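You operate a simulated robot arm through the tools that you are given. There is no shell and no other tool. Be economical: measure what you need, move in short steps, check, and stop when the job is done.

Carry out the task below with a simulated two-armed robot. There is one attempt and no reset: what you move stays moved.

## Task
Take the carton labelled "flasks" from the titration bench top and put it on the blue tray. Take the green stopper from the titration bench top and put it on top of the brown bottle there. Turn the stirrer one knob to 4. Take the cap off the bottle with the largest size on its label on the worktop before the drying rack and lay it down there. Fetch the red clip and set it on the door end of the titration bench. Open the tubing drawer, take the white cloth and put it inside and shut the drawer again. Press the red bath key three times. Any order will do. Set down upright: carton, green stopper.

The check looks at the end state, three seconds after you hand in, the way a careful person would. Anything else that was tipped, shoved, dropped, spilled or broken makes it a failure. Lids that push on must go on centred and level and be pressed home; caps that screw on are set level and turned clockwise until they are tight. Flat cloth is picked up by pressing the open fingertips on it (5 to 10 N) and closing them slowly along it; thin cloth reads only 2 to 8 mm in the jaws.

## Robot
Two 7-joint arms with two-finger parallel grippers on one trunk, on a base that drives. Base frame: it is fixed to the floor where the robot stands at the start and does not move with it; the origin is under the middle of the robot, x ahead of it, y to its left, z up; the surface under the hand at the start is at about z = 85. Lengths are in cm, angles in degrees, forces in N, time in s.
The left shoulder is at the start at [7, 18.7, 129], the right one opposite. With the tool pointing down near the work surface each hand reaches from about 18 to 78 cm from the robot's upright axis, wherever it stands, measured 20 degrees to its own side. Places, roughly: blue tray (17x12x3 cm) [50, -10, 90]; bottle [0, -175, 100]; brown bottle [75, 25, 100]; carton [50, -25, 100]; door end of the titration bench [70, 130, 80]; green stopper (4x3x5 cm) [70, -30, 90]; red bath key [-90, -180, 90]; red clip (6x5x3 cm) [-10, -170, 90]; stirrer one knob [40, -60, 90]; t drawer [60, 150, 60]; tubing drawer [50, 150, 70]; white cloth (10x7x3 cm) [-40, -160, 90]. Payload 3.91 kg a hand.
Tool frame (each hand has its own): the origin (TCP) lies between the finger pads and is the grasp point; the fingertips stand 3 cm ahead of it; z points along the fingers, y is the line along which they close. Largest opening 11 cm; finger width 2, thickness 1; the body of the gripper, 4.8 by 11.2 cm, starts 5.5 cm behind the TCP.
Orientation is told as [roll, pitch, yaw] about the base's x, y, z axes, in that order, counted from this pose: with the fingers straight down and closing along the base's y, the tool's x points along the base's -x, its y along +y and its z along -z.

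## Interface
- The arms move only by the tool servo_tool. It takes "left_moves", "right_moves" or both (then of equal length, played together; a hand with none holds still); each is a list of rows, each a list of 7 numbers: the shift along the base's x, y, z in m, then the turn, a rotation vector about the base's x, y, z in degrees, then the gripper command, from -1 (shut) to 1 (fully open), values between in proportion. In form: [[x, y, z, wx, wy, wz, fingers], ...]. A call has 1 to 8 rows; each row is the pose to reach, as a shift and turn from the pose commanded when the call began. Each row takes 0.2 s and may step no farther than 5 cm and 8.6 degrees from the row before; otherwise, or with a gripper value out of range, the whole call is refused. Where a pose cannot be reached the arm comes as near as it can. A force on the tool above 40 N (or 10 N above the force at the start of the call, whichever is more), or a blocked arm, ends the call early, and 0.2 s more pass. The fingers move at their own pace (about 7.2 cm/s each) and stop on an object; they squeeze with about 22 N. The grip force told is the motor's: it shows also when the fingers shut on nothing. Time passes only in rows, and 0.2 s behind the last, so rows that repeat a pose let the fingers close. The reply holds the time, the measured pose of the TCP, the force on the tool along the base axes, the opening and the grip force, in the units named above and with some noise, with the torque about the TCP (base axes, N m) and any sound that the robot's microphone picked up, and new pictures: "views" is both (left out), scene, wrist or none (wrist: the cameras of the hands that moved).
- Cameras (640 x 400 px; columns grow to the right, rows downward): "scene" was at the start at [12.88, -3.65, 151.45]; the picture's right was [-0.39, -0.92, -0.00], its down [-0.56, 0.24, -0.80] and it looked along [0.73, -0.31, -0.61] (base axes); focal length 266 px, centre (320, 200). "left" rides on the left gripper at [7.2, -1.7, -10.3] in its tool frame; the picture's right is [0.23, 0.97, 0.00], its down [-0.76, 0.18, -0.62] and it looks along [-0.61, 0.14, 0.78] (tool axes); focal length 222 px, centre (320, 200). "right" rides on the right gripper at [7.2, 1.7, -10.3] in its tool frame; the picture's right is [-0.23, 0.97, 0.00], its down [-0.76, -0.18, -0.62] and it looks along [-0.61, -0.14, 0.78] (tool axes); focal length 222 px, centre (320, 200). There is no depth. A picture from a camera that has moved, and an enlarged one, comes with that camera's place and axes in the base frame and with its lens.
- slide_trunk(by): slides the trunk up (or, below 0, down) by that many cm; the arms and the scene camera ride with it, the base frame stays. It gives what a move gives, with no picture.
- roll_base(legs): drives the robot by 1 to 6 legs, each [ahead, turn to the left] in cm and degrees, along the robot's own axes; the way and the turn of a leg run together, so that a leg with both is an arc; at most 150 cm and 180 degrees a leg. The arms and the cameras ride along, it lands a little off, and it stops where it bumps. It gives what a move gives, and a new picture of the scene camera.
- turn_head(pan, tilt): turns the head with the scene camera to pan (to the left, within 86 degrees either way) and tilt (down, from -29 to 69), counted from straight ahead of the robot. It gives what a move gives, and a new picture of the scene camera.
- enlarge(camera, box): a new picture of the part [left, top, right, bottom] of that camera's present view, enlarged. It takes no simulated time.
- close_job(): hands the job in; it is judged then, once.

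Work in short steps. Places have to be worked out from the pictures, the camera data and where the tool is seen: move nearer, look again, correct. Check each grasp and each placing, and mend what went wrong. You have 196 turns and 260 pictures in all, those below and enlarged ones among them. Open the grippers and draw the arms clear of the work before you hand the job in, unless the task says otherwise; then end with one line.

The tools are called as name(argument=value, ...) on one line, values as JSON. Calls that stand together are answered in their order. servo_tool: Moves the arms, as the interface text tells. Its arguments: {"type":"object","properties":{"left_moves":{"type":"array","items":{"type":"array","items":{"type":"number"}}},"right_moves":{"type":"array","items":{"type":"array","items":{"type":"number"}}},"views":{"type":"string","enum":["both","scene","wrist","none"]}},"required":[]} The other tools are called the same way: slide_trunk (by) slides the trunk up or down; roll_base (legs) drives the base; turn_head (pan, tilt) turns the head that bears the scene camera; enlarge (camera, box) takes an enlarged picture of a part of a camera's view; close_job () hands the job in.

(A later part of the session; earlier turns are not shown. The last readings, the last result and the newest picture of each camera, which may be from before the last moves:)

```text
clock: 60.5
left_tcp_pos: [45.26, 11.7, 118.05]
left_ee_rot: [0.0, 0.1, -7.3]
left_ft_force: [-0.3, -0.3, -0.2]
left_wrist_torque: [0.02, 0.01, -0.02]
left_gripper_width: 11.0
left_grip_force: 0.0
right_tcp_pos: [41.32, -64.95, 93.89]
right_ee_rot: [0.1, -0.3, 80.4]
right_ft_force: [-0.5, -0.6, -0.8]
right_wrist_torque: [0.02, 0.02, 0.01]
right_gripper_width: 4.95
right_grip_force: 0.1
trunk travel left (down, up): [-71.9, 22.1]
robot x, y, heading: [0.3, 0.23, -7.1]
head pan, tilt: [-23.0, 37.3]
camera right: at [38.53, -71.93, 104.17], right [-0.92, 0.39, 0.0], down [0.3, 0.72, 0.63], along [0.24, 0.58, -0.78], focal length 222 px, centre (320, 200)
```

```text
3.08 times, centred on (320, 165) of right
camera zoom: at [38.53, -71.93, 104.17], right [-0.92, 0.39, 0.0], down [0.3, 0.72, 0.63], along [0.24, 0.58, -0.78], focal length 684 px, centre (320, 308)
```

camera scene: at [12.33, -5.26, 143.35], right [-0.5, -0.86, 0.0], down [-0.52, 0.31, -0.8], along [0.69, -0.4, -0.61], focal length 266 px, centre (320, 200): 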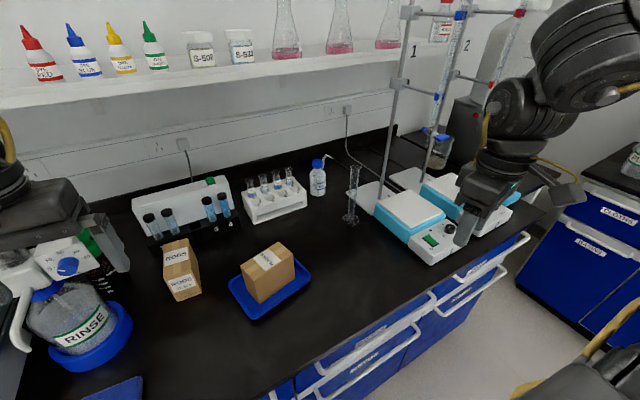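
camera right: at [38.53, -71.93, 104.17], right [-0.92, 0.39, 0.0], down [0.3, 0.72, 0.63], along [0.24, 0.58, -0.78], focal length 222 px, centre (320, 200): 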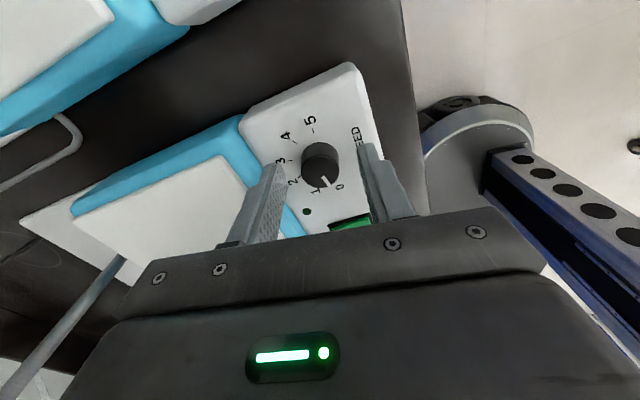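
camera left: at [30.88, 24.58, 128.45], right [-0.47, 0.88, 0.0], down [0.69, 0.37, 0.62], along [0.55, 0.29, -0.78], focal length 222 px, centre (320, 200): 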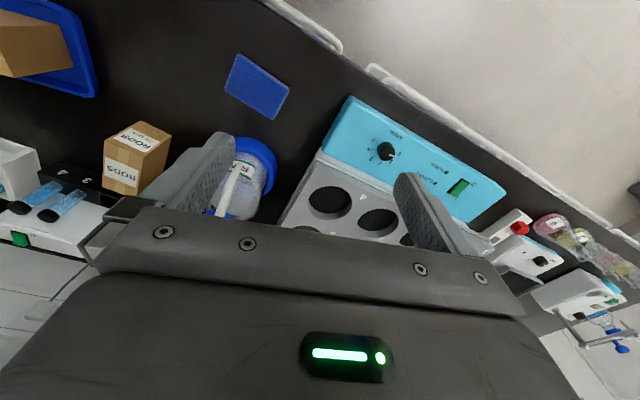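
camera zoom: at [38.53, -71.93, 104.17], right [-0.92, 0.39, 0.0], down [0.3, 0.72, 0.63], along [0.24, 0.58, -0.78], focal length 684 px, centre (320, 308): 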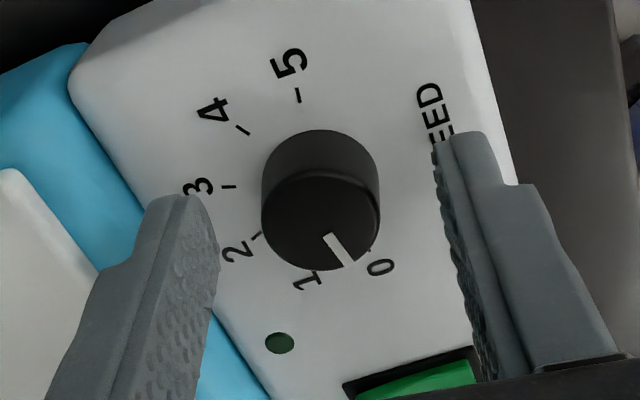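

The knob's top is at z≈91.5, centred (41.5,-64.7); the fingertips overlap it by only ~6 mm. I go 5 mm lower, centre, and close.

servo_tool(right_moves=[[0.0015, 0.002, -0.003, 0, 0, 0, -0.1], [0.0015, 0.002, -0.006, 0, 0, 0, -0.1], [0.0015, 0.002, -0.006, 0, 0, 0, -0.5], [0.0015, 0.002, -0.006, 0, 0, 0, -1], [0.0015, 0.002, -0.006, 0, 0, 0, -1]], views="wrist")

```text
clock: 61.8
left_tcp_pos: [45.26, 11.74, 118.0]
left_ee_rot: [0.0, -0.1, -7.2]
left_ft_force: [-0.6, 1.2, -1.2]
left_wrist_torque: [-0.02, 0.03, -0.01]
left_gripper_width: 11.02
left_grip_force: 0.1
right_tcp_pos: [41.39, -64.67, 93.44]
right_ee_rot: [0.2, -0.3, 80.4]
right_ft_force: [0.3, 0.2, -1.4]
right_wrist_torque: [-0.26, 0.03, -0.04]
right_gripper_width: 2.58
right_grip_force: 45.5
trunk travel left (down, up): [-71.9, 22.1]
robot x, y, heading: [-0.38, 0.12, -7.2]
head pan, tilt: [-23.0, 37.3]
camera right: at [38.62, -71.67, 103.6], right [-0.92, 0.39, 0.0], down [0.3, 0.72, 0.63], along [0.24, 0.58, -0.78], focal length 222 px, centre (320, 200)
```

right: 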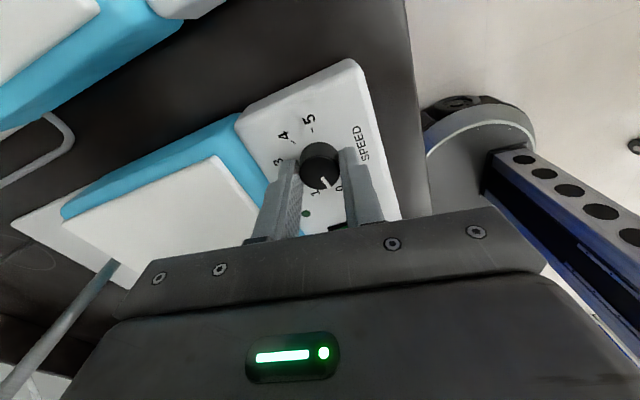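

Gripped at 2.6 cm. I turn 64° clockwise first and look.

servo_tool(right_moves=[[0, 0, 0, 0, 0, -8, -1], [0, 0, 0, 0, 0, -16, -1], [0, 0, 0, 0, 0, -24, -1], [0, 0, 0, 0, 0, -32, -1], [0, 0, 0, 0, 0, -40, -1], [0, 0, 0, 0, 0, -48, -1], [0, 0, 0, 0, 0, -56, -1], [0, 0, 0, 0, 0, -64, -1]], views="none")

enlarge(camera="right", box=[240, 100, 400, 230])

```text
clock: 63.5
left_tcp_pos: [45.15, 11.7, 118.15]
left_ee_rot: [0.1, 0.0, -7.2]
left_ft_force: [-0.4, -0.3, 0.2]
left_wrist_torque: [0.03, 0.0, -0.02]
left_gripper_width: 10.98
left_grip_force: 0.1
right_tcp_pos: [41.45, -64.69, 93.43]
right_ee_rot: [0.2, -0.4, 16.2]
right_ft_force: [-0.1, -5.1, 3.3]
right_wrist_torque: [-0.27, 0.29, 0.01]
right_gripper_width: 2.6
right_grip_force: 44.8
trunk travel left (down, up): [-71.9, 22.1]
robot x, y, heading: [-0.04, 0.08, -7.2]
head pan, tilt: [-23.0, 37.3]
```

```text
3.08 times, centred on (320, 165) of right
camera zoom: at [34.04, -65.25, 103.59], right [-0.05, 1.0, 0.0], down [0.78, 0.04, 0.63], along [0.63, 0.04, -0.78], focal length 684 px, centre (320, 308)
```

zoom: 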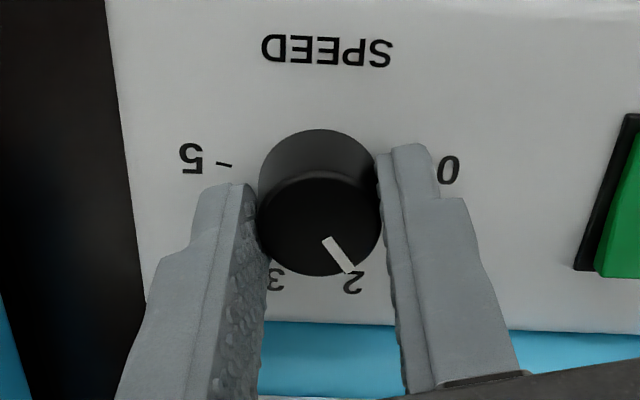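

The knob turns along. I continue another 64°.

servo_tool(right_moves=[[0, 0, 0, 0, 0, -8, -1], [0, 0, 0, 0, 0, -16, -1], [0, 0, 0, 0, 0, -24, -1], [0, 0, 0, 0, 0, -32, -1], [0, 0, 0, 0, 0, -40, -1], [0, 0, 0, 0, 0, -48, -1], [0, 0, 0, 0, 0, -56, -1], [0, 0, 0, 0, 0, -64, -1]], views="none")

enlarge(camera="right", box=[240, 100, 400, 230])

```text
clock: 65.3
left_tcp_pos: [45.16, 11.58, 118.13]
left_ee_rot: [0.0, -0.1, -7.3]
left_ft_force: [-0.6, 0.3, 0.2]
left_wrist_torque: [-0.01, -0.01, -0.03]
left_gripper_width: 10.99
left_grip_force: 0.0
right_tcp_pos: [41.49, -64.89, 93.32]
right_ee_rot: [0.2, -0.3, -47.8]
right_ft_force: [0.3, -14.2, 10.7]
right_wrist_torque: [-1.07, -0.52, 0.01]
right_gripper_width: 2.57
right_grip_force: 45.2
trunk travel left (down, up): [-71.9, 22.1]
robot x, y, heading: [0.13, 0.1, -7.5]
head pan, tilt: [-23.0, 37.3]
```

```text
3.08 times, centred on (320, 165) of right
camera zoom: at [37.8, -58.35, 103.59], right [0.87, 0.49, 0.0], down [0.38, -0.68, 0.63], along [0.31, -0.55, -0.78], focal length 684 px, centre (320, 308)
```

zoom: 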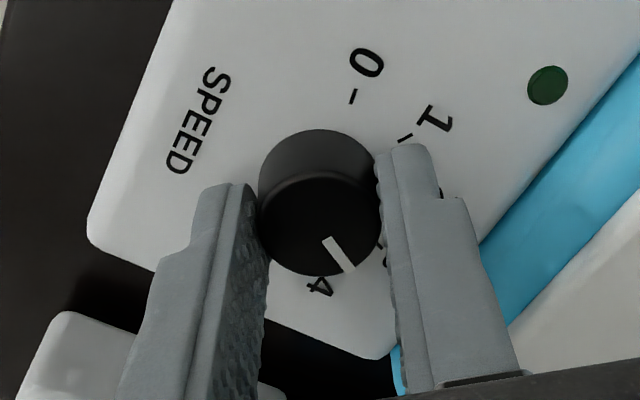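

servo_tool(right_moves=[[0, -0.001, 0, 0, 0, -8, -1], [0, -0.001, 0, 0, 0, -16, -1], [0, -0.001, 0, 0, 0, -24, -1], [0, -0.001, 0, 0, 0, -29, -1], [0, -0.001, 0, 0, 0, -29, -1]], views="none")

enlarge(camera="right", box=[240, 100, 400, 230])

```text
clock: 66.5
left_tcp_pos: [45.41, 11.77, 118.12]
left_ee_rot: [-0.1, 0.0, -7.4]
left_ft_force: [-0.1, 0.0, 0.2]
left_wrist_torque: [0.02, -0.03, 0.01]
left_gripper_width: 11.0
left_grip_force: 0.2
right_tcp_pos: [41.52, -65.61, 94.02]
right_ee_rot: [0.3, 0.1, -76.4]
right_ft_force: [5.5, 27.0, -16.8]
right_wrist_torque: [0.68, -0.15, -0.08]
right_gripper_width: 2.5
right_grip_force: 44.9
right hand out of reach, approached as far as the arm can: row 4, 5
trunk travel left (down, up): [-71.9, 22.1]
robot x, y, heading: [-0.09, -0.31, -7.1]
head pan, tilt: [-23.0, 37.3]
```

```text
3.08 times, centred on (320, 165) of right
camera zoom: at [41.52, -58.35, 104.38], right [1.0, 0.01, 0.0], down [0.0, -0.78, 0.62], along [0.01, -0.62, -0.78], focal length 684 px, centre (320, 308)
```

zoom: 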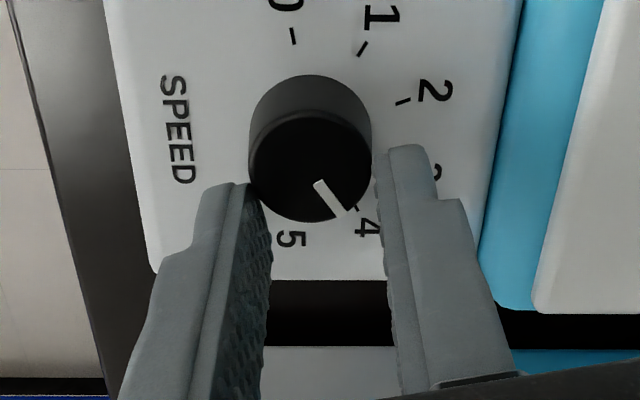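

Pointer appears near 4, arm at its limit with side load. I release gently, rise and inspect.

servo_tool(right_moves=[[0, 0, 0, 0, 0, 0, -0.5], [0, 0, 0, 0, 0, 0, -0.1], [0, 0.004, 0.01, 0, 0, 0, -0.1], [0, 0.004, 0.05, 0, 0, 0, -0.1]], views="none")

enlarge(camera="right", box=[240, 60, 400, 190])

```text
clock: 67.5
left_tcp_pos: [45.02, 11.81, 118.12]
left_ee_rot: [-0.1, -0.1, -7.3]
left_ft_force: [-0.7, -0.3, 0.0]
left_wrist_torque: [-0.01, -0.01, 0.0]
left_gripper_width: 11.01
left_grip_force: 0.2
right_tcp_pos: [41.2, -65.46, 99.3]
right_ee_rot: [0.2, -0.2, -76.7]
right_ft_force: [0.9, 0.4, 0.7]
right_wrist_torque: [0.0, 0.0, 0.02]
right_gripper_width: 4.95
right_grip_force: 0.1
trunk travel left (down, up): [-71.9, 22.1]
robot x, y, heading: [-0.12, 0.08, -7.1]
head pan, tilt: [-23.0, 37.3]
```

```text
3.08 times, centred on (320, 125) of right
camera zoom: at [41.18, -58.12, 109.44], right [1.0, 0.0, 0.0], down [0.0, -0.78, 0.63], along [0.01, -0.63, -0.78], focal length 684 px, centre (320, 431)
```

zoom: 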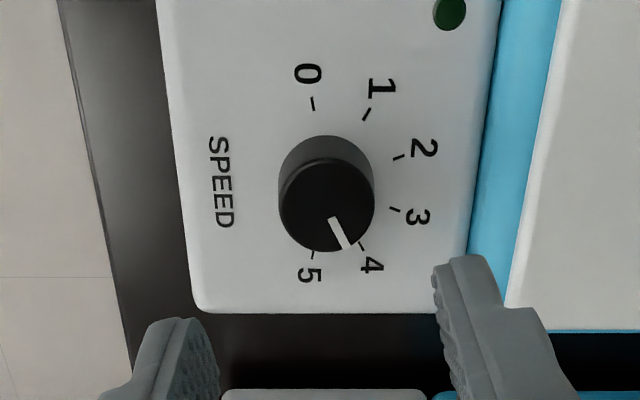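

The pointer sits on 4. Now I retract the right hand and unwind, then turn to survey the other worktop (toward −y).

servo_tool(right_moves=[[-0.01, 0.01, 0.04, 0, 0, 8, -0.1], [-0.03, 0.03, 0.08, 0, 0, 16, -0.1], [-0.05, 0.06, 0.12, 0, 0, 24, -0.1], [-0.07, 0.09, 0.14, 0, 0, 32, -0.1], [-0.09, 0.12, 0.14, 0, 0, 40, -0.1], [-0.1, 0.15, 0.14, 0, 0, 48, -0.1], [-0.11, 0.18, 0.14, 0, 0, 56, -0.1], [-0.12, 0.2, 0.14, 0, 0, 64, -0.1]], views="none")

turn_head(pan=-80, tilt=25)

```text
refused: row 3 steps farther than a row can; nothing moved
```

```text
clock: 68.8
left_tcp_pos: [45.08, 11.65, 118.0]
left_ee_rot: [-0.1, 0.0, -7.3]
left_ft_force: [-0.6, 0.7, 0.7]
left_wrist_torque: [-0.01, 0.01, -0.05]
left_gripper_width: 11.03
left_grip_force: 0.1
right_tcp_pos: [41.37, -65.68, 99.06]
right_ee_rot: [0.2, -0.3, -76.5]
right_ft_force: [-0.8, -0.1, -0.4]
right_wrist_torque: [-0.01, 0.04, -0.01]
right_gripper_width: 4.97
right_grip_force: 0.0
trunk travel left (down, up): [-71.9, 22.1]
robot x, y, heading: [-0.02, -0.09, -7.4]
head pan, tilt: [-80.0, 25.0]
camera scene: at [5.28, -10.11, 145.28], right [-1.0, -0.05, 0.0], down [-0.02, 0.42, -0.91], along [0.04, -0.91, -0.42], focal length 266 px, centre (320, 200)
```

scene: 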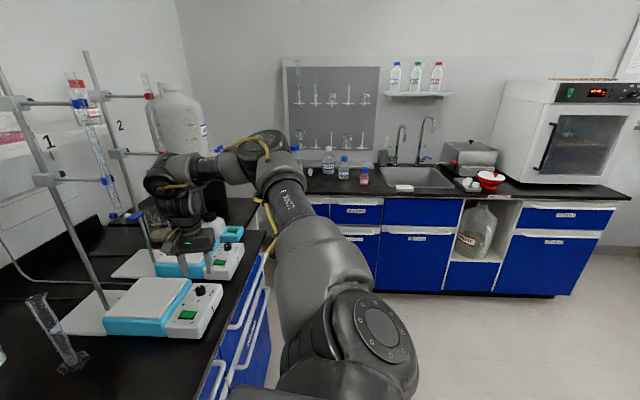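

The second worktop is ahead at −y: drying rack, three bottles, sink, a bath and an oven. I retract the right hand in smaller steps.

servo_tool(right_moves=[[-0.01, 0.01, 0.04, 0, 0, 8, -0.1], [-0.02, 0.03, 0.07, 0, 0, 16, -0.1], [-0.04, 0.05, 0.1, 0, 0, 24, -0.1], [-0.06, 0.08, 0.12, 0, 0, 32, -0.1], [-0.08, 0.11, 0.13, 0, 0, 40, -0.1], [-0.09, 0.14, 0.14, 0, 0, 48, -0.1], [-0.1, 0.17, 0.14, 0, 0, 56, -0.1], [-0.11, 0.2, 0.14, 0, 0, 64, -0.1]], views="none")

enlarge(camera="scene", box=[280, 110, 540, 240])

```text
clock: 70.6
left_tcp_pos: [45.02, 11.87, 118.21]
left_ee_rot: [-0.1, -0.1, -7.2]
left_ft_force: [-0.6, 0.3, 0.3]
left_wrist_torque: [-0.02, -0.02, 0.02]
left_gripper_width: 10.99
left_grip_force: 0.1
right_tcp_pos: [30.26, -45.25, 113.12]
right_ee_rot: [0.1, -0.3, -12.5]
right_ft_force: [0.2, 0.9, 0.5]
right_wrist_torque: [-0.03, 0.04, 0.01]
right_gripper_width: 4.97
right_grip_force: 0.1
trunk travel left (down, up): [-71.9, 22.1]
robot x, y, heading: [-0.12, -0.04, -7.1]
head pan, tilt: [-80.0, 25.0]
```

```text
2.46 times, centred on (410, 175) of scene
camera zoom: at [5.21, -9.98, 145.29], right [-1.0, -0.05, 0.0], down [-0.02, 0.42, -0.91], along [0.04, -0.91, -0.42], focal length 654 px, centre (98, 262)
```

zoom: 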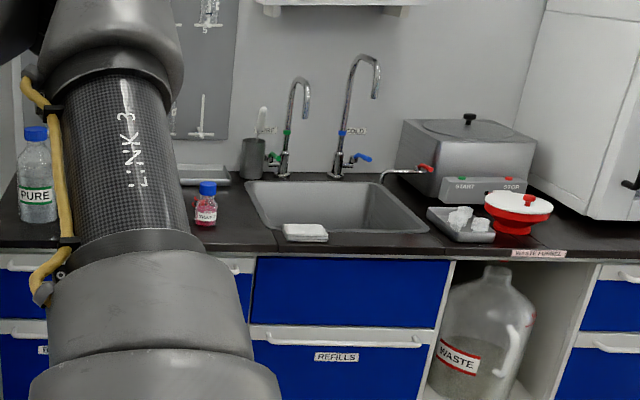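

The route is clear. I turn right 83° and drive 95 cm toward the second worktop, hands tucked at z≈115.

roll_base(legs=[[0, -83], [95, 0]])

turn_head(pan=0, tilt=35)

```text
clock: 79.1
left_tcp_pos: [18.51, -138.57, 118.08]
left_ee_rot: [0.0, 0.0, -89.6]
left_ft_force: [0.1, -0.1, 0.0]
left_wrist_torque: [-0.01, -0.02, 0.02]
left_gripper_width: 10.99
left_grip_force: 0.1
right_tcp_pos: [-39.98, -131.53, 113.09]
right_ee_rot: [0.2, -0.3, -94.9]
right_ft_force: [1.0, 0.8, 0.6]
right_wrist_torque: [0.02, -0.04, 0.0]
right_gripper_width: 4.95
right_grip_force: 0.0
trunk travel left (down, up): [-71.9, 22.1]
robot x, y, heading: [1.14, -95.4, -89.9]
head pan, tilt: [-80.0, 25.0]
camera scene: at [-8.29, -102.26, 145.28], right [-0.18, 0.98, 0.0], down [0.42, 0.08, -0.91], along [-0.89, -0.16, -0.42], focal length 266 px, centre (320, 200)
```

scene: 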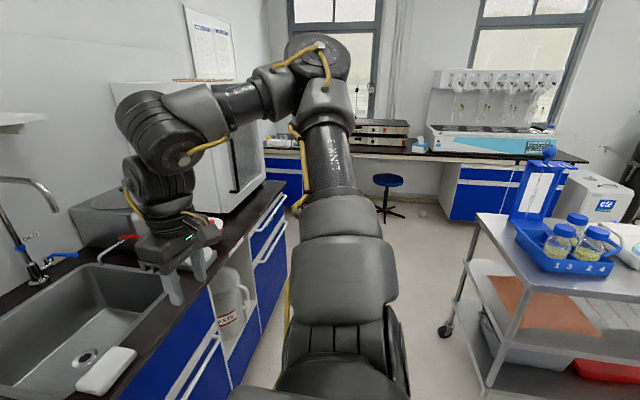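

```text
clock: 80.6
left_tcp_pos: [18.49, -138.65, 118.1]
left_ee_rot: [-0.1, 0.1, -89.5]
left_ft_force: [0.2, 0.0, 0.4]
left_wrist_torque: [0.03, -0.02, 0.01]
left_gripper_width: 10.99
left_grip_force: 0.1
right_tcp_pos: [-39.87, -131.51, 113.05]
right_ee_rot: [0.2, -0.4, -95.0]
right_ft_force: [0.5, 0.0, 0.4]
right_wrist_torque: [-0.05, -0.03, -0.01]
right_gripper_width: 4.93
right_grip_force: 0.1
trunk travel left (down, up): [-71.9, 22.1]
robot x, y, heading: [0.8, -95.6, -89.9]
head pan, tilt: [0.0, 35.0]
camera scene: at [0.82, -109.45, 143.7], right [-1.0, 0.0, 0.0], down [0.0, 0.57, -0.82], along [0.0, -0.82, -0.57], focal length 266 px, centre (320, 200)
```

scene: 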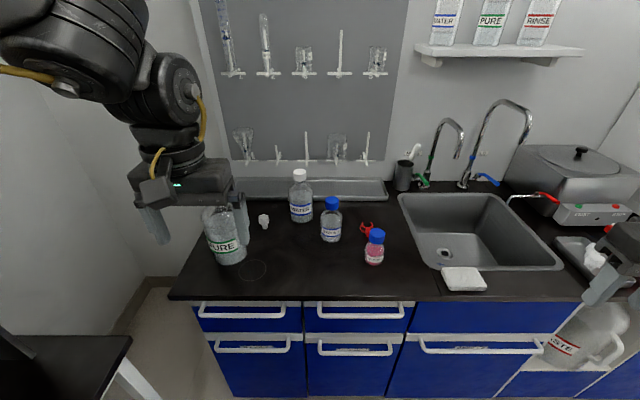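

enlarge(camera="scene", box=[190, 160, 400, 290])

enlarge(camera="scene", box=[480, 130, 640, 310])

enlarge(camera="scene", box=[310, 190, 400, 270])

```text
3.05 times, centred on (295, 225) of scene
camera zoom: at [0.82, -109.45, 143.7], right [-1.0, 0.0, 0.0], down [0.0, 0.57, -0.82], along [0.0, -0.82, -0.57], focal length 810 px, centre (396, 124)
```

zoom: 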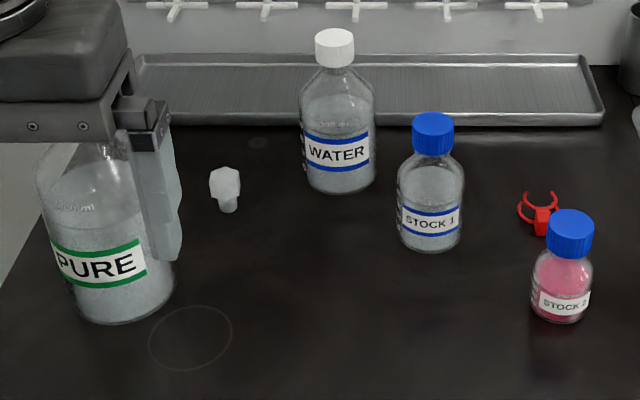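

```text
2.22 times, centred on (560, 220) of scene
camera zoom: at [0.82, -109.45, 143.7], right [-1.0, 0.0, 0.0], down [0.0, 0.57, -0.82], along [0.0, -0.82, -0.57], focal length 590 px, centre (-213, 156)
```

zoom: 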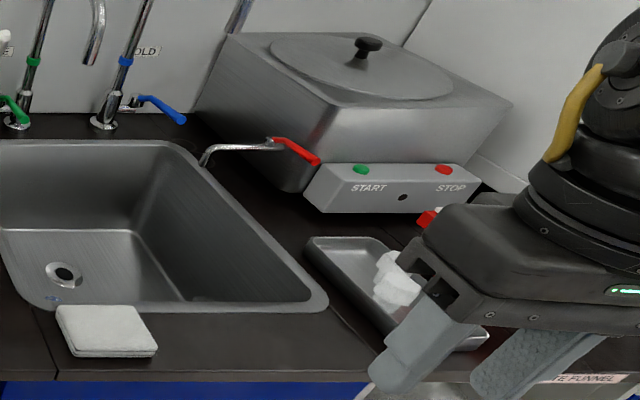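

```text
5.00 times, centred on (355, 230) of scene
camera zoom: at [0.82, -109.45, 143.7], right [-1.0, 0.0, 0.0], down [0.0, 0.57, -0.82], along [0.0, -0.82, -0.57], focal length 1328 px, centre (145, 50)
```

zoom: 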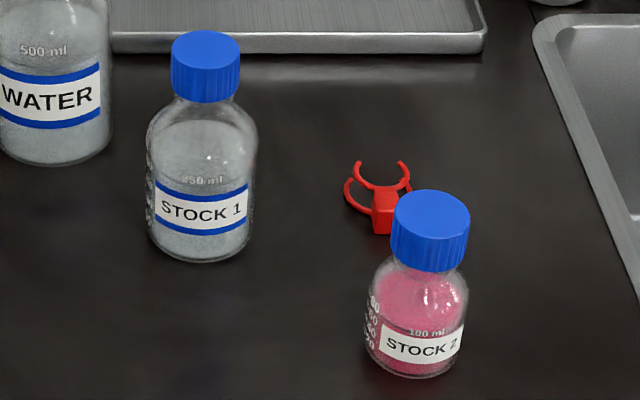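

WATER is 500 ml, STOCK 1 250 ml, STOCK 2 100 ml; PURE looks largest. I look at PURE with the left wrist camera, keeping the hand still, and at the right one's surroundings too.

servo_tool(left_moves=[[0, 0, 0.02, 0, 0, 0, 1], [0, 0.02, 0.03, 0, 0, 0, 1]], right_moves=[[0, 0, 0.02, 0, 0, 0, 0.5], [0, 0.02, 0.03, 0, 0, 0, 1]], views="both")

```text
clock: 81.2
left_tcp_pos: [18.69, -136.34, 121.3]
left_ee_rot: [-0.1, -0.2, -89.5]
left_ft_force: [0.3, -0.5, 0.2]
left_wrist_torque: [0.01, 0.05, 0.03]
left_gripper_width: 10.99
left_grip_force: 0.1
left hand out of reach, approached as far as the arm can: row 1
right_tcp_pos: [-40.03, -129.35, 116.19]
right_ee_rot: [0.1, -0.3, -95.0]
right_ft_force: [0.1, 0.2, -0.7]
right_wrist_torque: [-0.05, 0.0, 0.0]
right_gripper_width: 11.01
right_grip_force: 0.1
trunk travel left (down, up): [-71.9, 22.1]
robot x, y, heading: [0.69, -95.59, -89.6]
head pan, tilt: [0.0, 35.0]
camera scene: at [0.92, -109.09, 143.74], right [-1.0, -0.01, 0.0], down [0.0, 0.57, -0.82], along [0.0, -0.82, -0.57], focal length 266 px, centre (320, 200)
camera right: at [-37.59, -122.18, 126.35], right [0.95, -0.31, 0.0], down [-0.24, -0.74, 0.63], along [-0.19, -0.6, -0.78], focal length 222 px, centre (320, 200)
camera left: at [16.97, -128.99, 131.55], right [0.97, 0.23, 0.0], down [0.18, -0.76, 0.63], along [0.15, -0.61, -0.78], focal length 222 px, centre (320, 200)
```

scene: 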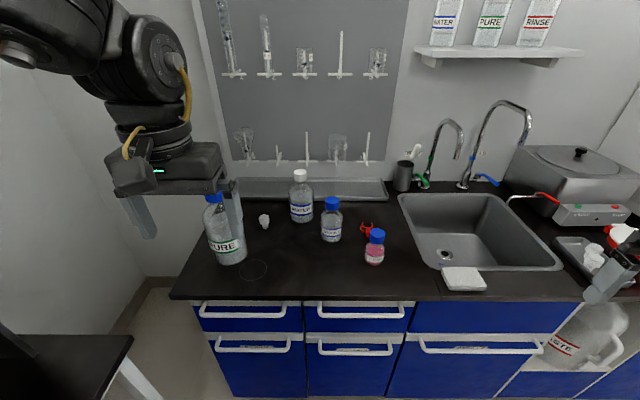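
right: 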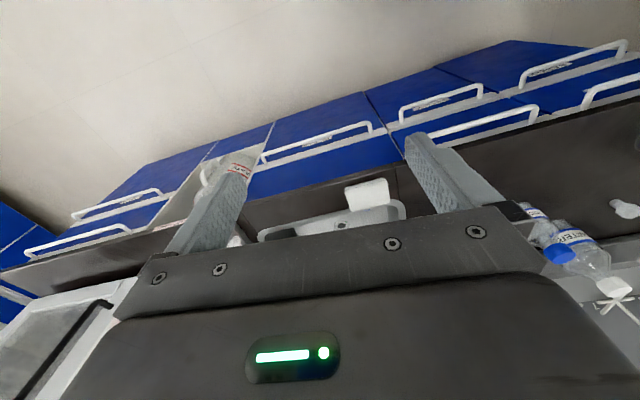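
left: 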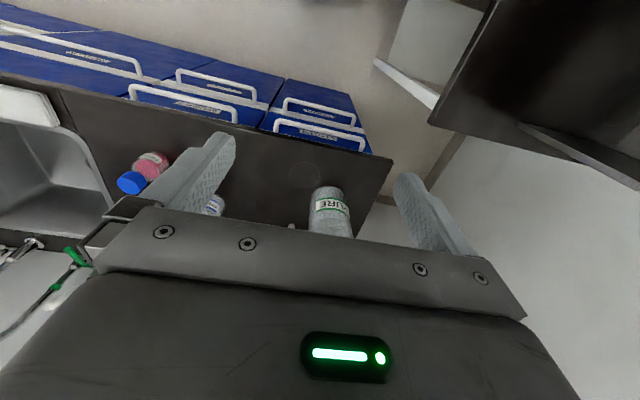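

enlarge(camera="scene", box=[190, 180, 280, 280])

```text
4.00 times, centred on (235, 230) of scene
camera zoom: at [0.92, -109.09, 143.74], right [-1.0, -0.01, 0.0], down [0.0, 0.57, -0.82], along [0.0, -0.82, -0.57], focal length 1063 px, centre (660, 80)
```

zoom: 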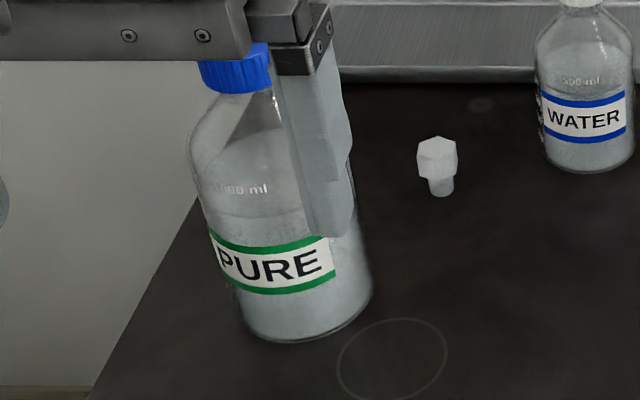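

PURE reads ..00 ml with a body clearly larger than the 500 ml one, so 1000 ml; its blue cap is near (27,-162.8), z≈107. The left hand works best at small bearings, so I turn the base left 16° and look.

roll_base(legs=[[0, 16]])

enlarge(camera="scene", box=[240, 150, 400, 270])

```text
clock: 82.6
left_tcp_pos: [29.37, -130.08, 121.15]
left_ee_rot: [-0.1, 0.0, -73.4]
left_ft_force: [-1.7, -0.2, -0.1]
left_wrist_torque: [-0.01, -0.01, -0.04]
left_gripper_width: 11.01
left_grip_force: 0.1
right_tcp_pos: [-28.87, -139.62, 116.01]
right_ee_rot: [0.2, -0.2, -78.7]
right_ft_force: [-0.6, -0.3, 0.6]
right_wrist_torque: [-0.01, 0.01, -0.01]
right_gripper_width: 10.99
right_grip_force: 0.1
trunk travel left (down, up): [-71.9, 22.1]
robot x, y, heading: [1.09, -95.81, -73.1]
head pan, tilt: [0.0, 35.0]
camera scene: at [4.61, -108.91, 143.7], right [-0.96, -0.28, 0.0], down [-0.16, 0.55, -0.82], along [0.23, -0.79, -0.57], focal length 266 px, centre (320, 200)
```

scene: 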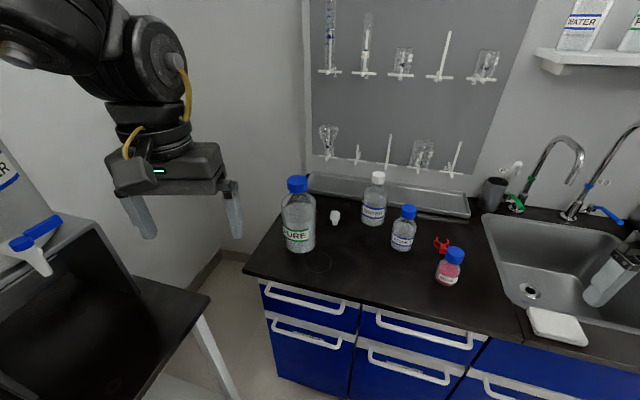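

```text
3.33 times, centred on (320, 210) of scene
camera zoom: at [4.61, -108.91, 143.7], right [-0.96, -0.28, 0.0], down [-0.16, 0.55, -0.82], along [0.23, -0.79, -0.57], focal length 886 px, centre (320, 167)
```

zoom: 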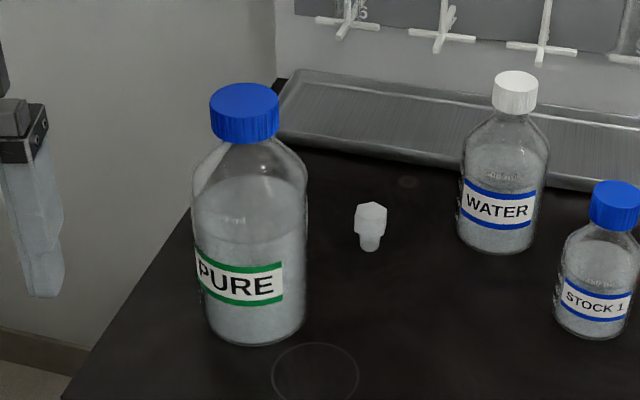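

Cap top now estimates to (26.8,-163.7), z≈109, diameter ≈5 cm. I move the left hand toward it at z 123 and look from the wrist.

servo_tool(left_moves=[[-0.005, -0.04, 0.01, 0, 0, 0, 1], [-0.01, -0.08, 0.02, 0, 0, 0, 1], [-0.015, -0.12, 0.02, 0, 0, 0, 1], [-0.02, -0.16, 0.02, 0, 0, 0, 1], [-0.026, -0.2, 0.02, 0, 0, 0, 1], [-0.026, -0.24, 0.02, 0, 0, 0, 1], [-0.026, -0.27, 0.02, 0, 0, 0, 1]], views="wrist")

```text
clock: 84.2
left_tcp_pos: [20.54, -147.88, 120.89]
left_ee_rot: [-0.1, -0.1, -73.3]
left_ft_force: [-0.1, -0.6, 0.0]
left_wrist_torque: [0.0, -0.02, 0.0]
left_gripper_width: 10.98
left_grip_force: 0.1
left hand out of reach, approached as far as the arm can: row 1, 2, 3, 4, 5, 6, 7
right_tcp_pos: [-28.89, -139.61, 116.03]
right_ee_rot: [0.2, -0.3, -78.7]
right_ft_force: [0.1, -0.1, -0.4]
right_wrist_torque: [0.0, -0.01, 0.0]
right_gripper_width: 11.02
right_grip_force: 0.0
trunk travel left (down, up): [-71.9, 22.1]
robot x, y, heading: [0.75, -95.39, -73.3]
head pan, tilt: [0.0, 35.0]
camera left: at [16.86, -141.23, 131.19], right [0.87, 0.5, 0.0], down [0.39, -0.68, 0.62], along [0.31, -0.54, -0.78], focal length 222 px, centre (320, 200)
```

left: 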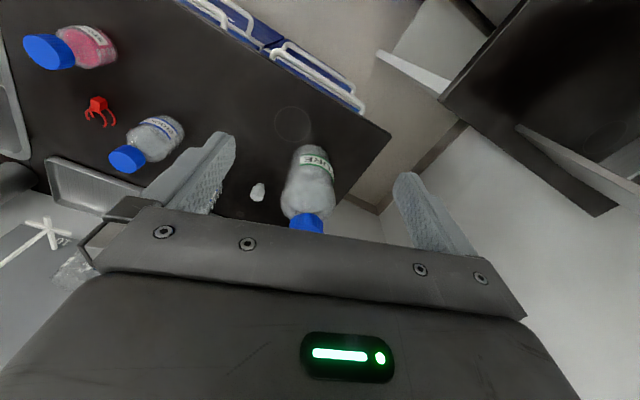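

Reach is limited since the hand is high relative to the shoulders. I raise the trunk 18 cm, then bring the hand forward and down.

slide_trunk(by=18)

servo_tool(left_moves=[[0.01, -0.02, -0.03, 0, 0, 0, 1], [0.02, -0.05, -0.06, 0, 0, 0, 1], [0.03, -0.07, -0.09, 0, 0, 0, 1], [0.04, -0.09, -0.12, 0, 0, 0, 1], [0.05, -0.11, -0.15, 0, 0, 0, 1], [0.06, -0.11, -0.17, 0, 0, 0, 1]], views="both")

```text
clock: 86.2
left_tcp_pos: [20.57, -147.73, 138.82]
left_ee_rot: [-0.1, -0.1, -73.3]
left_ft_force: [-1.4, 0.2, 0.4]
left_wrist_torque: [0.04, 0.04, 0.02]
left_gripper_width: 10.96
left_grip_force: 0.1
right_tcp_pos: [-28.84, -139.6, 134.02]
right_ee_rot: [0.1, -0.3, -78.7]
right_ft_force: [0.5, 0.3, -0.3]
right_wrist_torque: [-0.01, 0.01, -0.01]
right_gripper_width: 11.01
right_grip_force: 0.0
trunk travel left (down, up): [-89.9, 4.1]
robot x, y, heading: [1.14, -95.45, -73.2]
head pan, tilt: [0.0, 35.0]
```

```text
clock: 87.6
left_tcp_pos: [19.86, -151.38, 123.72]
left_ee_rot: [-0.3, -0.2, -73.1]
left_ft_force: [0.0, -0.1, 0.0]
left_wrist_torque: [-0.03, 0.02, 0.02]
left_gripper_width: 10.97
left_grip_force: 0.0
left hand out of reach, approached as far as the arm can: row 1, 2, 3, 4, 5, 6
right_tcp_pos: [-28.83, -139.73, 133.96]
right_ee_rot: [0.2, -0.2, -78.8]
right_ft_force: [-0.2, 0.4, -0.1]
right_wrist_torque: [-0.02, 0.03, 0.02]
right_gripper_width: 10.99
right_grip_force: 0.1
trunk travel left (down, up): [-89.9, 4.1]
robot x, y, heading: [1.08, -95.57, -73.4]
head pan, tilt: [0.0, 35.0]
camera scene: at [4.65, -108.92, 161.7], right [-0.96, -0.28, 0.0], down [-0.16, 0.55, -0.82], along [0.23, -0.79, -0.57], focal length 266 px, centre (320, 200)
camera left: at [16.22, -144.81, 134.07], right [0.87, 0.5, -0.01], down [0.39, -0.67, 0.63], along [0.31, -0.54, -0.78], focal length 222 px, centre (320, 200)
```

scene: 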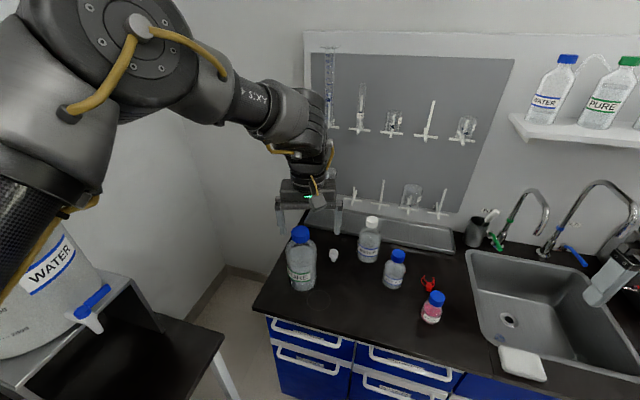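
left: 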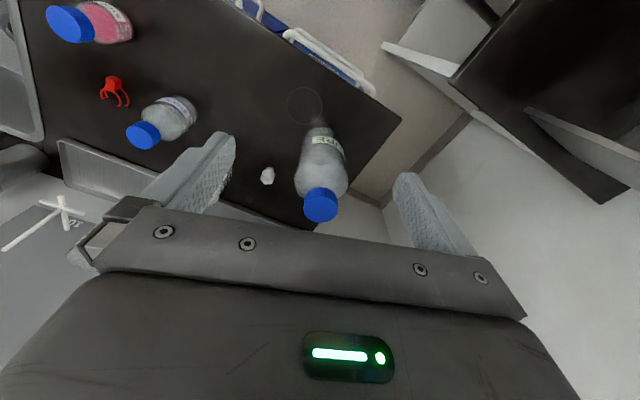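

The left hand can't go further to the left at this reach. I reposition: turn to −90, go 12 cm nearer, and turn to −60 so the cap lies ahead and slightly to the right for the left hand; hands stay above everything.

roll_base(legs=[[0, -17], [12, 0], [0, 30]])

```text
clock: 91.2
left_tcp_pos: [32.2, -157.47, 123.77]
left_ee_rot: [-0.1, -0.2, -59.7]
left_ft_force: [0.2, -1.1, -0.4]
left_wrist_torque: [0.03, -0.01, -0.02]
left_gripper_width: 11.03
left_grip_force: 0.0
right_tcp_pos: [-17.91, -157.59, 133.95]
right_ee_rot: [0.2, -0.1, -65.4]
right_ft_force: [-1.2, 0.3, 0.7]
right_wrist_torque: [0.01, -0.01, 0.01]
right_gripper_width: 11.01
right_grip_force: 0.1
trunk travel left (down, up): [-89.9, 4.1]
robot x, y, heading: [1.34, -107.43, -60.2]
head pan, tilt: [0.0, 35.0]
camera scene: at [7.46, -119.83, 161.7], right [-0.87, -0.5, 0.0], down [-0.29, 0.5, -0.82], along [0.41, -0.71, -0.57], focal length 266 px, centre (320, 200)
```

scene: 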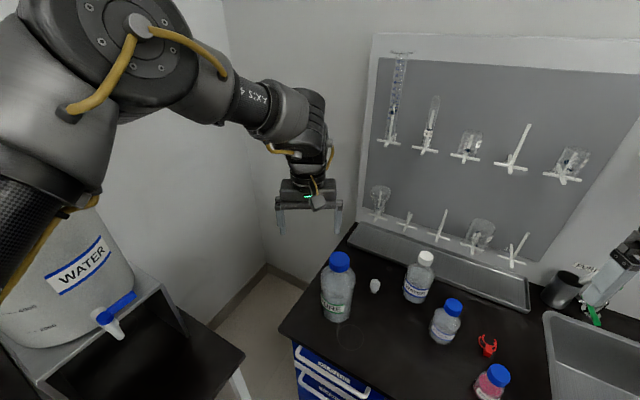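

The cap confirms at (26.7,-163.5). I move the left hand above it.

servo_tool(left_moves=[[-0.02, -0.02, 0, 0, 0, 0, 1], [-0.04, -0.04, 0, 0, 0, 0, 1], [-0.055, -0.06, 0, 0, 0, 0, 1], [-0.055, -0.06, -0.03, 0, 0, 0, 1], [-0.055, -0.06, -0.05, 0, 0, 0, 1], [-0.055, -0.06, -0.05, 0, 0, 0, 1]], views="wrist")

enlarge(camera="left", box=[240, 80, 400, 220])

```text
clock: 92.6
left_tcp_pos: [26.14, -162.62, 118.71]
left_ee_rot: [-0.3, -0.4, -59.6]
left_ft_force: [0.4, 0.2, -0.7]
left_wrist_torque: [0.01, 0.01, 0.02]
left_gripper_width: 11.0
left_grip_force: 0.0
left hand out of reach, approached as far as the arm can: row 3, 4, 5, 6
right_tcp_pos: [-17.97, -157.3, 133.99]
right_ee_rot: [0.1, -0.2, -65.3]
right_ft_force: [0.3, 0.7, 0.4]
right_wrist_torque: [-0.01, -0.04, 0.03]
right_gripper_width: 11.0
right_grip_force: 0.1
trunk travel left (down, up): [-89.9, 4.1]
robot x, y, heading: [0.7, -107.64, -60.0]
head pan, tilt: [0.0, 35.0]
camera left: at [21.15, -156.94, 129.05], right [0.72, 0.69, -0.01], down [0.54, -0.56, 0.63], along [0.43, -0.46, -0.78], focal length 222 px, centre (320, 200)
```

left: 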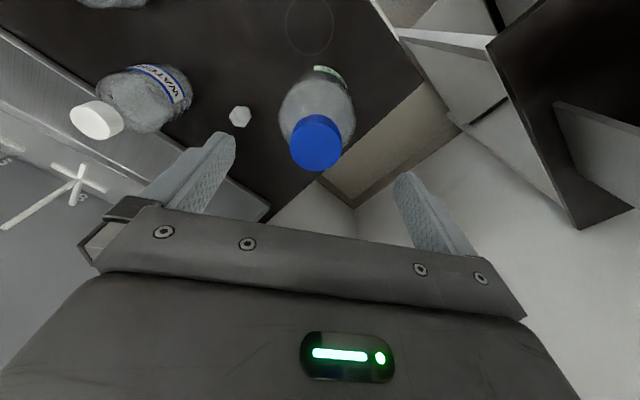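

```text
2.86 times, centred on (320, 150) of left
camera zoom: at [21.15, -156.94, 129.05], right [0.72, 0.69, -0.01], down [0.54, -0.56, 0.63], along [0.43, -0.46, -0.78], focal length 635 px, centre (320, 343)
```

zoom: 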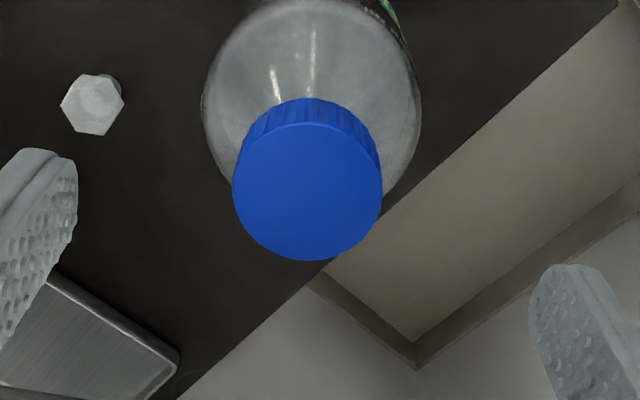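

The cap centre reads (27.3,-164.3). The arm is at its reach limit; I drive 4 cm forward so it has slack, then realign.

roll_base(legs=[[4, 0]])

servo_tool(left_moves=[[-0.003, 0.01, -0.01, 0, 0, 0, 1], [-0.008, 0.017, -0.03, 0, 0, 0, 1], [-0.008, 0.017, -0.045, 0, 0, 0, 1], [-0.008, 0.017, -0.045, 0, 0, 0, 1]], views="wrist")

enlarge(camera="left", box=[240, 80, 400, 220])

```text
clock: 93.5
left_tcp_pos: [27.62, -165.13, 119.38]
left_ee_rot: [-0.4, -0.9, -59.7]
left_ft_force: [-1.1, 0.4, 0.7]
left_wrist_torque: [-0.07, -0.03, 0.01]
left_gripper_width: 11.0
left_grip_force: 0.0
right_tcp_pos: [-16.36, -159.85, 134.35]
right_ee_rot: [0.2, -0.7, -65.4]
right_ft_force: [0.7, 0.5, 0.5]
right_wrist_torque: [-0.04, -0.01, -0.01]
right_gripper_width: 11.0
right_grip_force: 0.0
trunk travel left (down, up): [-89.9, 4.1]
robot x, y, heading: [2.9, -111.09, -60.5]
head pan, tilt: [0.0, 35.0]
camera scene: at [8.97, -122.11, 161.82], right [-0.87, -0.5, 0.0], down [-0.28, 0.49, -0.82], along [0.41, -0.71, -0.57], focal length 266 px, centre (320, 200)
```

scene: 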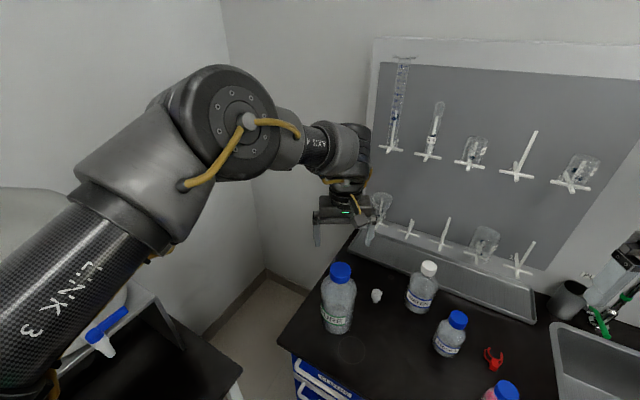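

```text
clock: 94.5
left_tcp_pos: [27.36, -164.47, 114.31]
left_ee_rot: [-0.3, -0.2, -59.6]
left_ft_force: [1.2, 0.3, 0.7]
left_wrist_torque: [0.02, -0.02, 0.0]
left_gripper_width: 10.99
left_grip_force: 0.0
right_tcp_pos: [-15.85, -161.0, 133.97]
right_ee_rot: [0.2, -0.1, -65.3]
right_ft_force: [0.0, 0.0, 0.2]
right_wrist_torque: [0.0, -0.02, -0.01]
right_gripper_width: 10.98
right_grip_force: 0.1
trunk travel left (down, up): [-89.9, 4.1]
robot x, y, heading: [2.87, -110.52, -60.0]
head pan, tilt: [0.0, 35.0]
camera left: at [22.35, -158.88, 124.55], right [0.73, 0.69, -0.01], down [0.54, -0.56, 0.63], along [0.43, -0.46, -0.78], focal length 222 px, centre (320, 200)
```

left: 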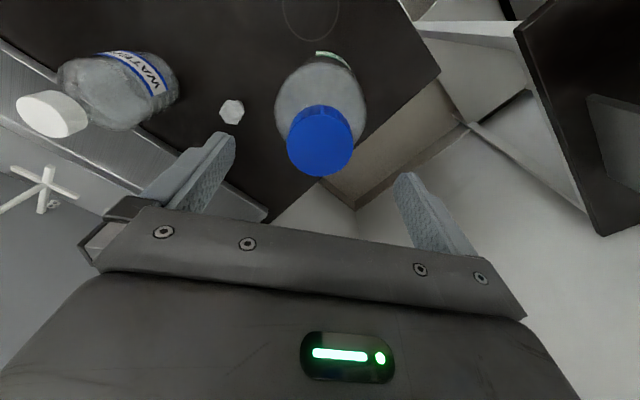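

```text
2.86 times, centred on (320, 150) of left
camera zoom: at [22.35, -158.88, 124.55], right [0.73, 0.69, -0.01], down [0.54, -0.56, 0.63], along [0.43, -0.46, -0.78], focal length 635 px, centre (320, 343)
```

zoom: 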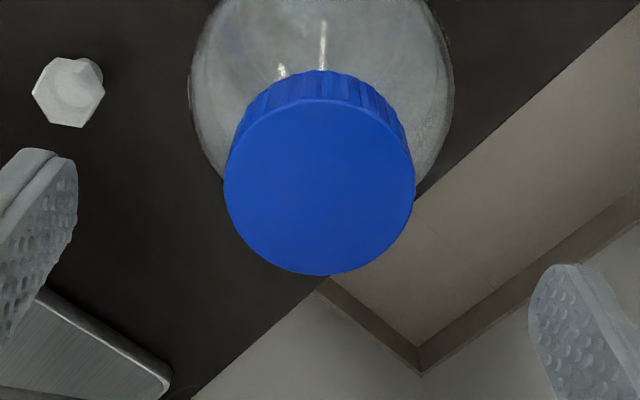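

Cap centre (27.6,-164.6), top z≈108, 5.2 cm wide. I pre-rotate the wrist −56° for a long counter-clockwise stroke, then lower over the cap.

servo_tool(left_moves=[[0.0025, -0.0015, 0, 0, 0, -8, 1], [0.0025, -0.0015, 0, 0, 0, -16, 1], [0.0025, -0.0015, 0, 0, 0, -24, 1], [0.0025, -0.0015, 0, 0, 0, -32, 1], [0.0025, -0.0015, 0, 0, 0, -40, 1], [0.0025, -0.0015, 0, 0, 0, -48, 1], [0.0025, -0.0015, 0, 0, 0, -56, 1], [0.0025, -0.0015, 0, 0, 0, -56, 1]], views="none")

servo_tool(left_moves=[[0, 0, -0.02, 0, 0, 0, 0.4], [0, 0, -0.04, 0, 0, 0, 0.4], [0, 0, -0.053, 0, 0, 0, 0.4], [0, 0, -0.053, 0, 0, 0, 0.4]], views="wrist")

```text
clock: 95.8
left_tcp_pos: [20.37, -152.51, 114.85]
left_ee_rot: [-7.2, 5.3, -86.1]
left_ft_force: [-0.1, 0.7, -0.7]
left_wrist_torque: [0.01, 0.0, -0.03]
left_gripper_width: 11.01
left_grip_force: 0.0
left hand out of reach, approached as far as the arm can: row 1, 2, 3, 4, 5, 6
right_tcp_pos: [-16.05, -160.81, 134.06]
right_ee_rot: [0.2, -0.3, -65.5]
right_ft_force: [-0.4, 0.6, 0.5]
right_wrist_torque: [0.01, 0.01, -0.01]
right_gripper_width: 11.0
right_grip_force: 0.1
trunk travel left (down, up): [-89.9, 4.1]
robot x, y, heading: [2.98, -110.77, -60.0]
head pan, tilt: [0.0, 35.0]
stopped in row 6 (left hand): the arm was blocked; the commanded pose is now the measured one
```

```text
clock: 96.8
left_tcp_pos: [19.06, -151.67, 110.43]
left_ee_rot: [-7.2, 5.1, -85.7]
left_ft_force: [0.0, 0.0, 0.1]
left_wrist_torque: [0.0, 0.01, -0.03]
left_gripper_width: 7.69
left_grip_force: 0.0
left hand out of reach, approached as far as the arm can: row 1, 2, 3, 4
right_tcp_pos: [-16.06, -160.64, 134.12]
right_ee_rot: [0.1, -0.3, -65.5]
right_ft_force: [-0.3, -0.5, -0.7]
right_wrist_torque: [-0.01, 0.03, 0.01]
right_gripper_width: 11.0
right_grip_force: 0.0
trunk travel left (down, up): [-89.9, 4.1]
robot x, y, heading: [2.8, -111.09, -59.9]
head pan, tilt: [0.0, 35.0]
camera left: at [18.25, -145.41, 121.55], right [0.95, 0.31, -0.1], down [0.32, -0.79, 0.52], along [0.08, -0.53, -0.84], focal length 222 px, centre (320, 200)
```

left: 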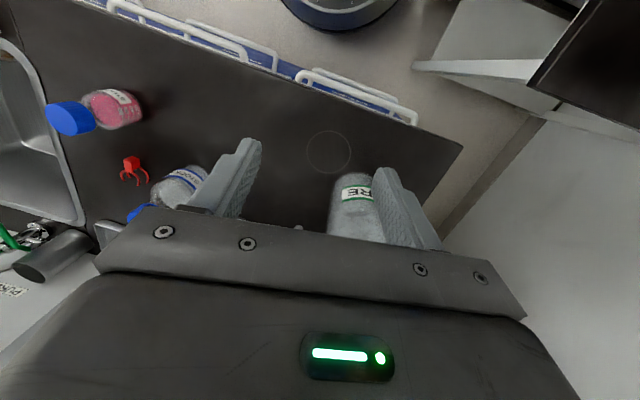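

The hand drifted and was blocked — I should check what the arm touched before going on.

turn_head(pan=30, tilt=30)

```text
clock: 97.7
left_tcp_pos: [19.0, -151.81, 110.38]
left_ee_rot: [-7.3, 5.3, -85.7]
left_ft_force: [-0.2, 0.2, -0.1]
left_wrist_torque: [-0.01, 0.02, 0.04]
left_gripper_width: 7.69
left_grip_force: 0.0
right_tcp_pos: [-16.02, -160.66, 133.97]
right_ee_rot: [0.2, -0.2, -65.4]
right_ft_force: [-0.8, -0.4, 0.1]
right_wrist_torque: [0.02, -0.03, -0.04]
right_gripper_width: 11.01
right_grip_force: 0.1
trunk travel left (down, up): [-89.9, 4.1]
robot x, y, heading: [2.69, -110.81, -60.2]
head pan, tilt: [30.0, 30.0]
camera scene: at [12.97, -120.09, 162.48], right [-0.5, -0.86, 0.0], down [-0.43, 0.25, -0.87], along [0.75, -0.44, -0.5], focal length 266 px, centre (320, 200)
```

scene: 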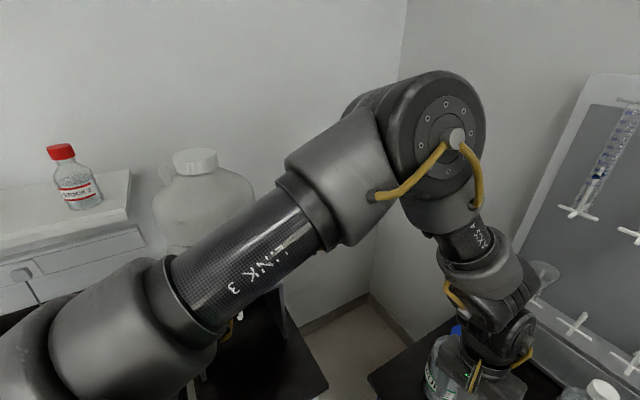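

The carboy is untouched; it's an arm joint limit. I undo: level the hand and return to yaw −60 over the cap at safe height.

servo_tool(left_moves=[[0, 0.01, 0.03, 0, 0, 0, 0.6], [0.01, 0.01, 0.06, 4, -3, 7, 1], [0.02, 0, 0.08, 7.2, -5.2, 14, 1], [0.03, -0.03, 0.085, 7.2, -5.2, 20, 1], [0.05, -0.06, 0.085, 7.2, -5.2, 26, 1], [0.07, -0.1, 0.085, 7.2, -5.2, 26, 1], [0.086, -0.13, 0.085, 7.2, -5.2, 26, 1], [0.086, -0.13, 0.085, 7.2, -5.2, 26, 1]], views="wrist")

```text
clock: 99.5
left_tcp_pos: [26.72, -163.27, 118.98]
left_ee_rot: [-0.2, 10.4, -59.3]
left_ft_force: [-0.3, -0.5, 0.1]
left_wrist_torque: [-0.01, -0.03, -0.01]
left_gripper_width: 10.98
left_grip_force: 0.0
left hand out of reach, approached as far as the arm can: row 7, 8
right_tcp_pos: [-16.0, -160.59, 134.1]
right_ee_rot: [0.3, -0.4, -65.5]
right_ft_force: [0.6, 0.3, 0.4]
right_wrist_torque: [-0.02, 0.0, 0.0]
right_gripper_width: 11.01
right_grip_force: 0.1
trunk travel left (down, up): [-89.9, 4.1]
robot x, y, heading: [3.01, -111.14, -60.2]
head pan, tilt: [30.0, 30.0]
camera left: at [22.67, -159.49, 130.4], right [0.72, 0.69, 0.04], down [0.59, -0.65, 0.47], along [0.35, -0.32, -0.88], focal length 222 px, centre (320, 200)
```

left: 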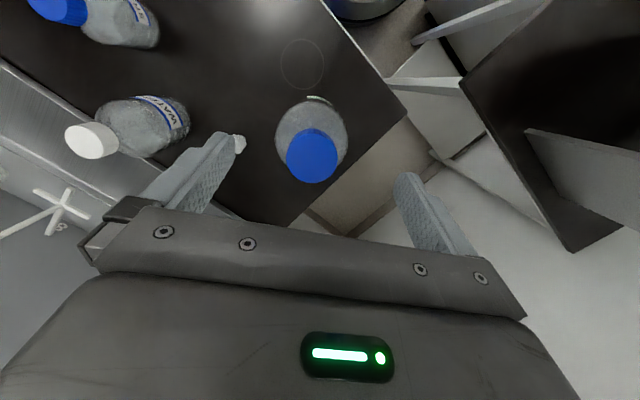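

I level the hand (the tilt is about the yawed axis) and test the positive turning direction while staying above.

servo_tool(left_moves=[[0.004, -0.006, 0, -4.5, -2.7, 0, 1], [0.008, -0.012, -0.02, -8.9, -5.3, 0, 1], [0.008, -0.012, -0.045, -8.9, -5.3, 0, 1], [0.008, -0.012, -0.045, -8.9, -5.3, 0, 1]], views="none")

```text
clock: 100.5
left_tcp_pos: [27.49, -164.52, 114.37]
left_ee_rot: [0.0, 0.3, -59.4]
left_ft_force: [-0.4, 1.2, -0.8]
left_wrist_torque: [-0.01, 0.02, -0.02]
left_gripper_width: 10.99
left_grip_force: 0.3
right_tcp_pos: [-15.98, -160.71, 134.02]
right_ee_rot: [0.1, -0.3, -65.4]
right_ft_force: [-0.7, -0.4, -0.4]
right_wrist_torque: [-0.01, -0.01, -0.04]
right_gripper_width: 10.98
right_grip_force: 0.0
trunk travel left (down, up): [-89.9, 4.1]
robot x, y, heading: [3.14, -111.1, -60.2]
head pan, tilt: [30.0, 30.0]
```

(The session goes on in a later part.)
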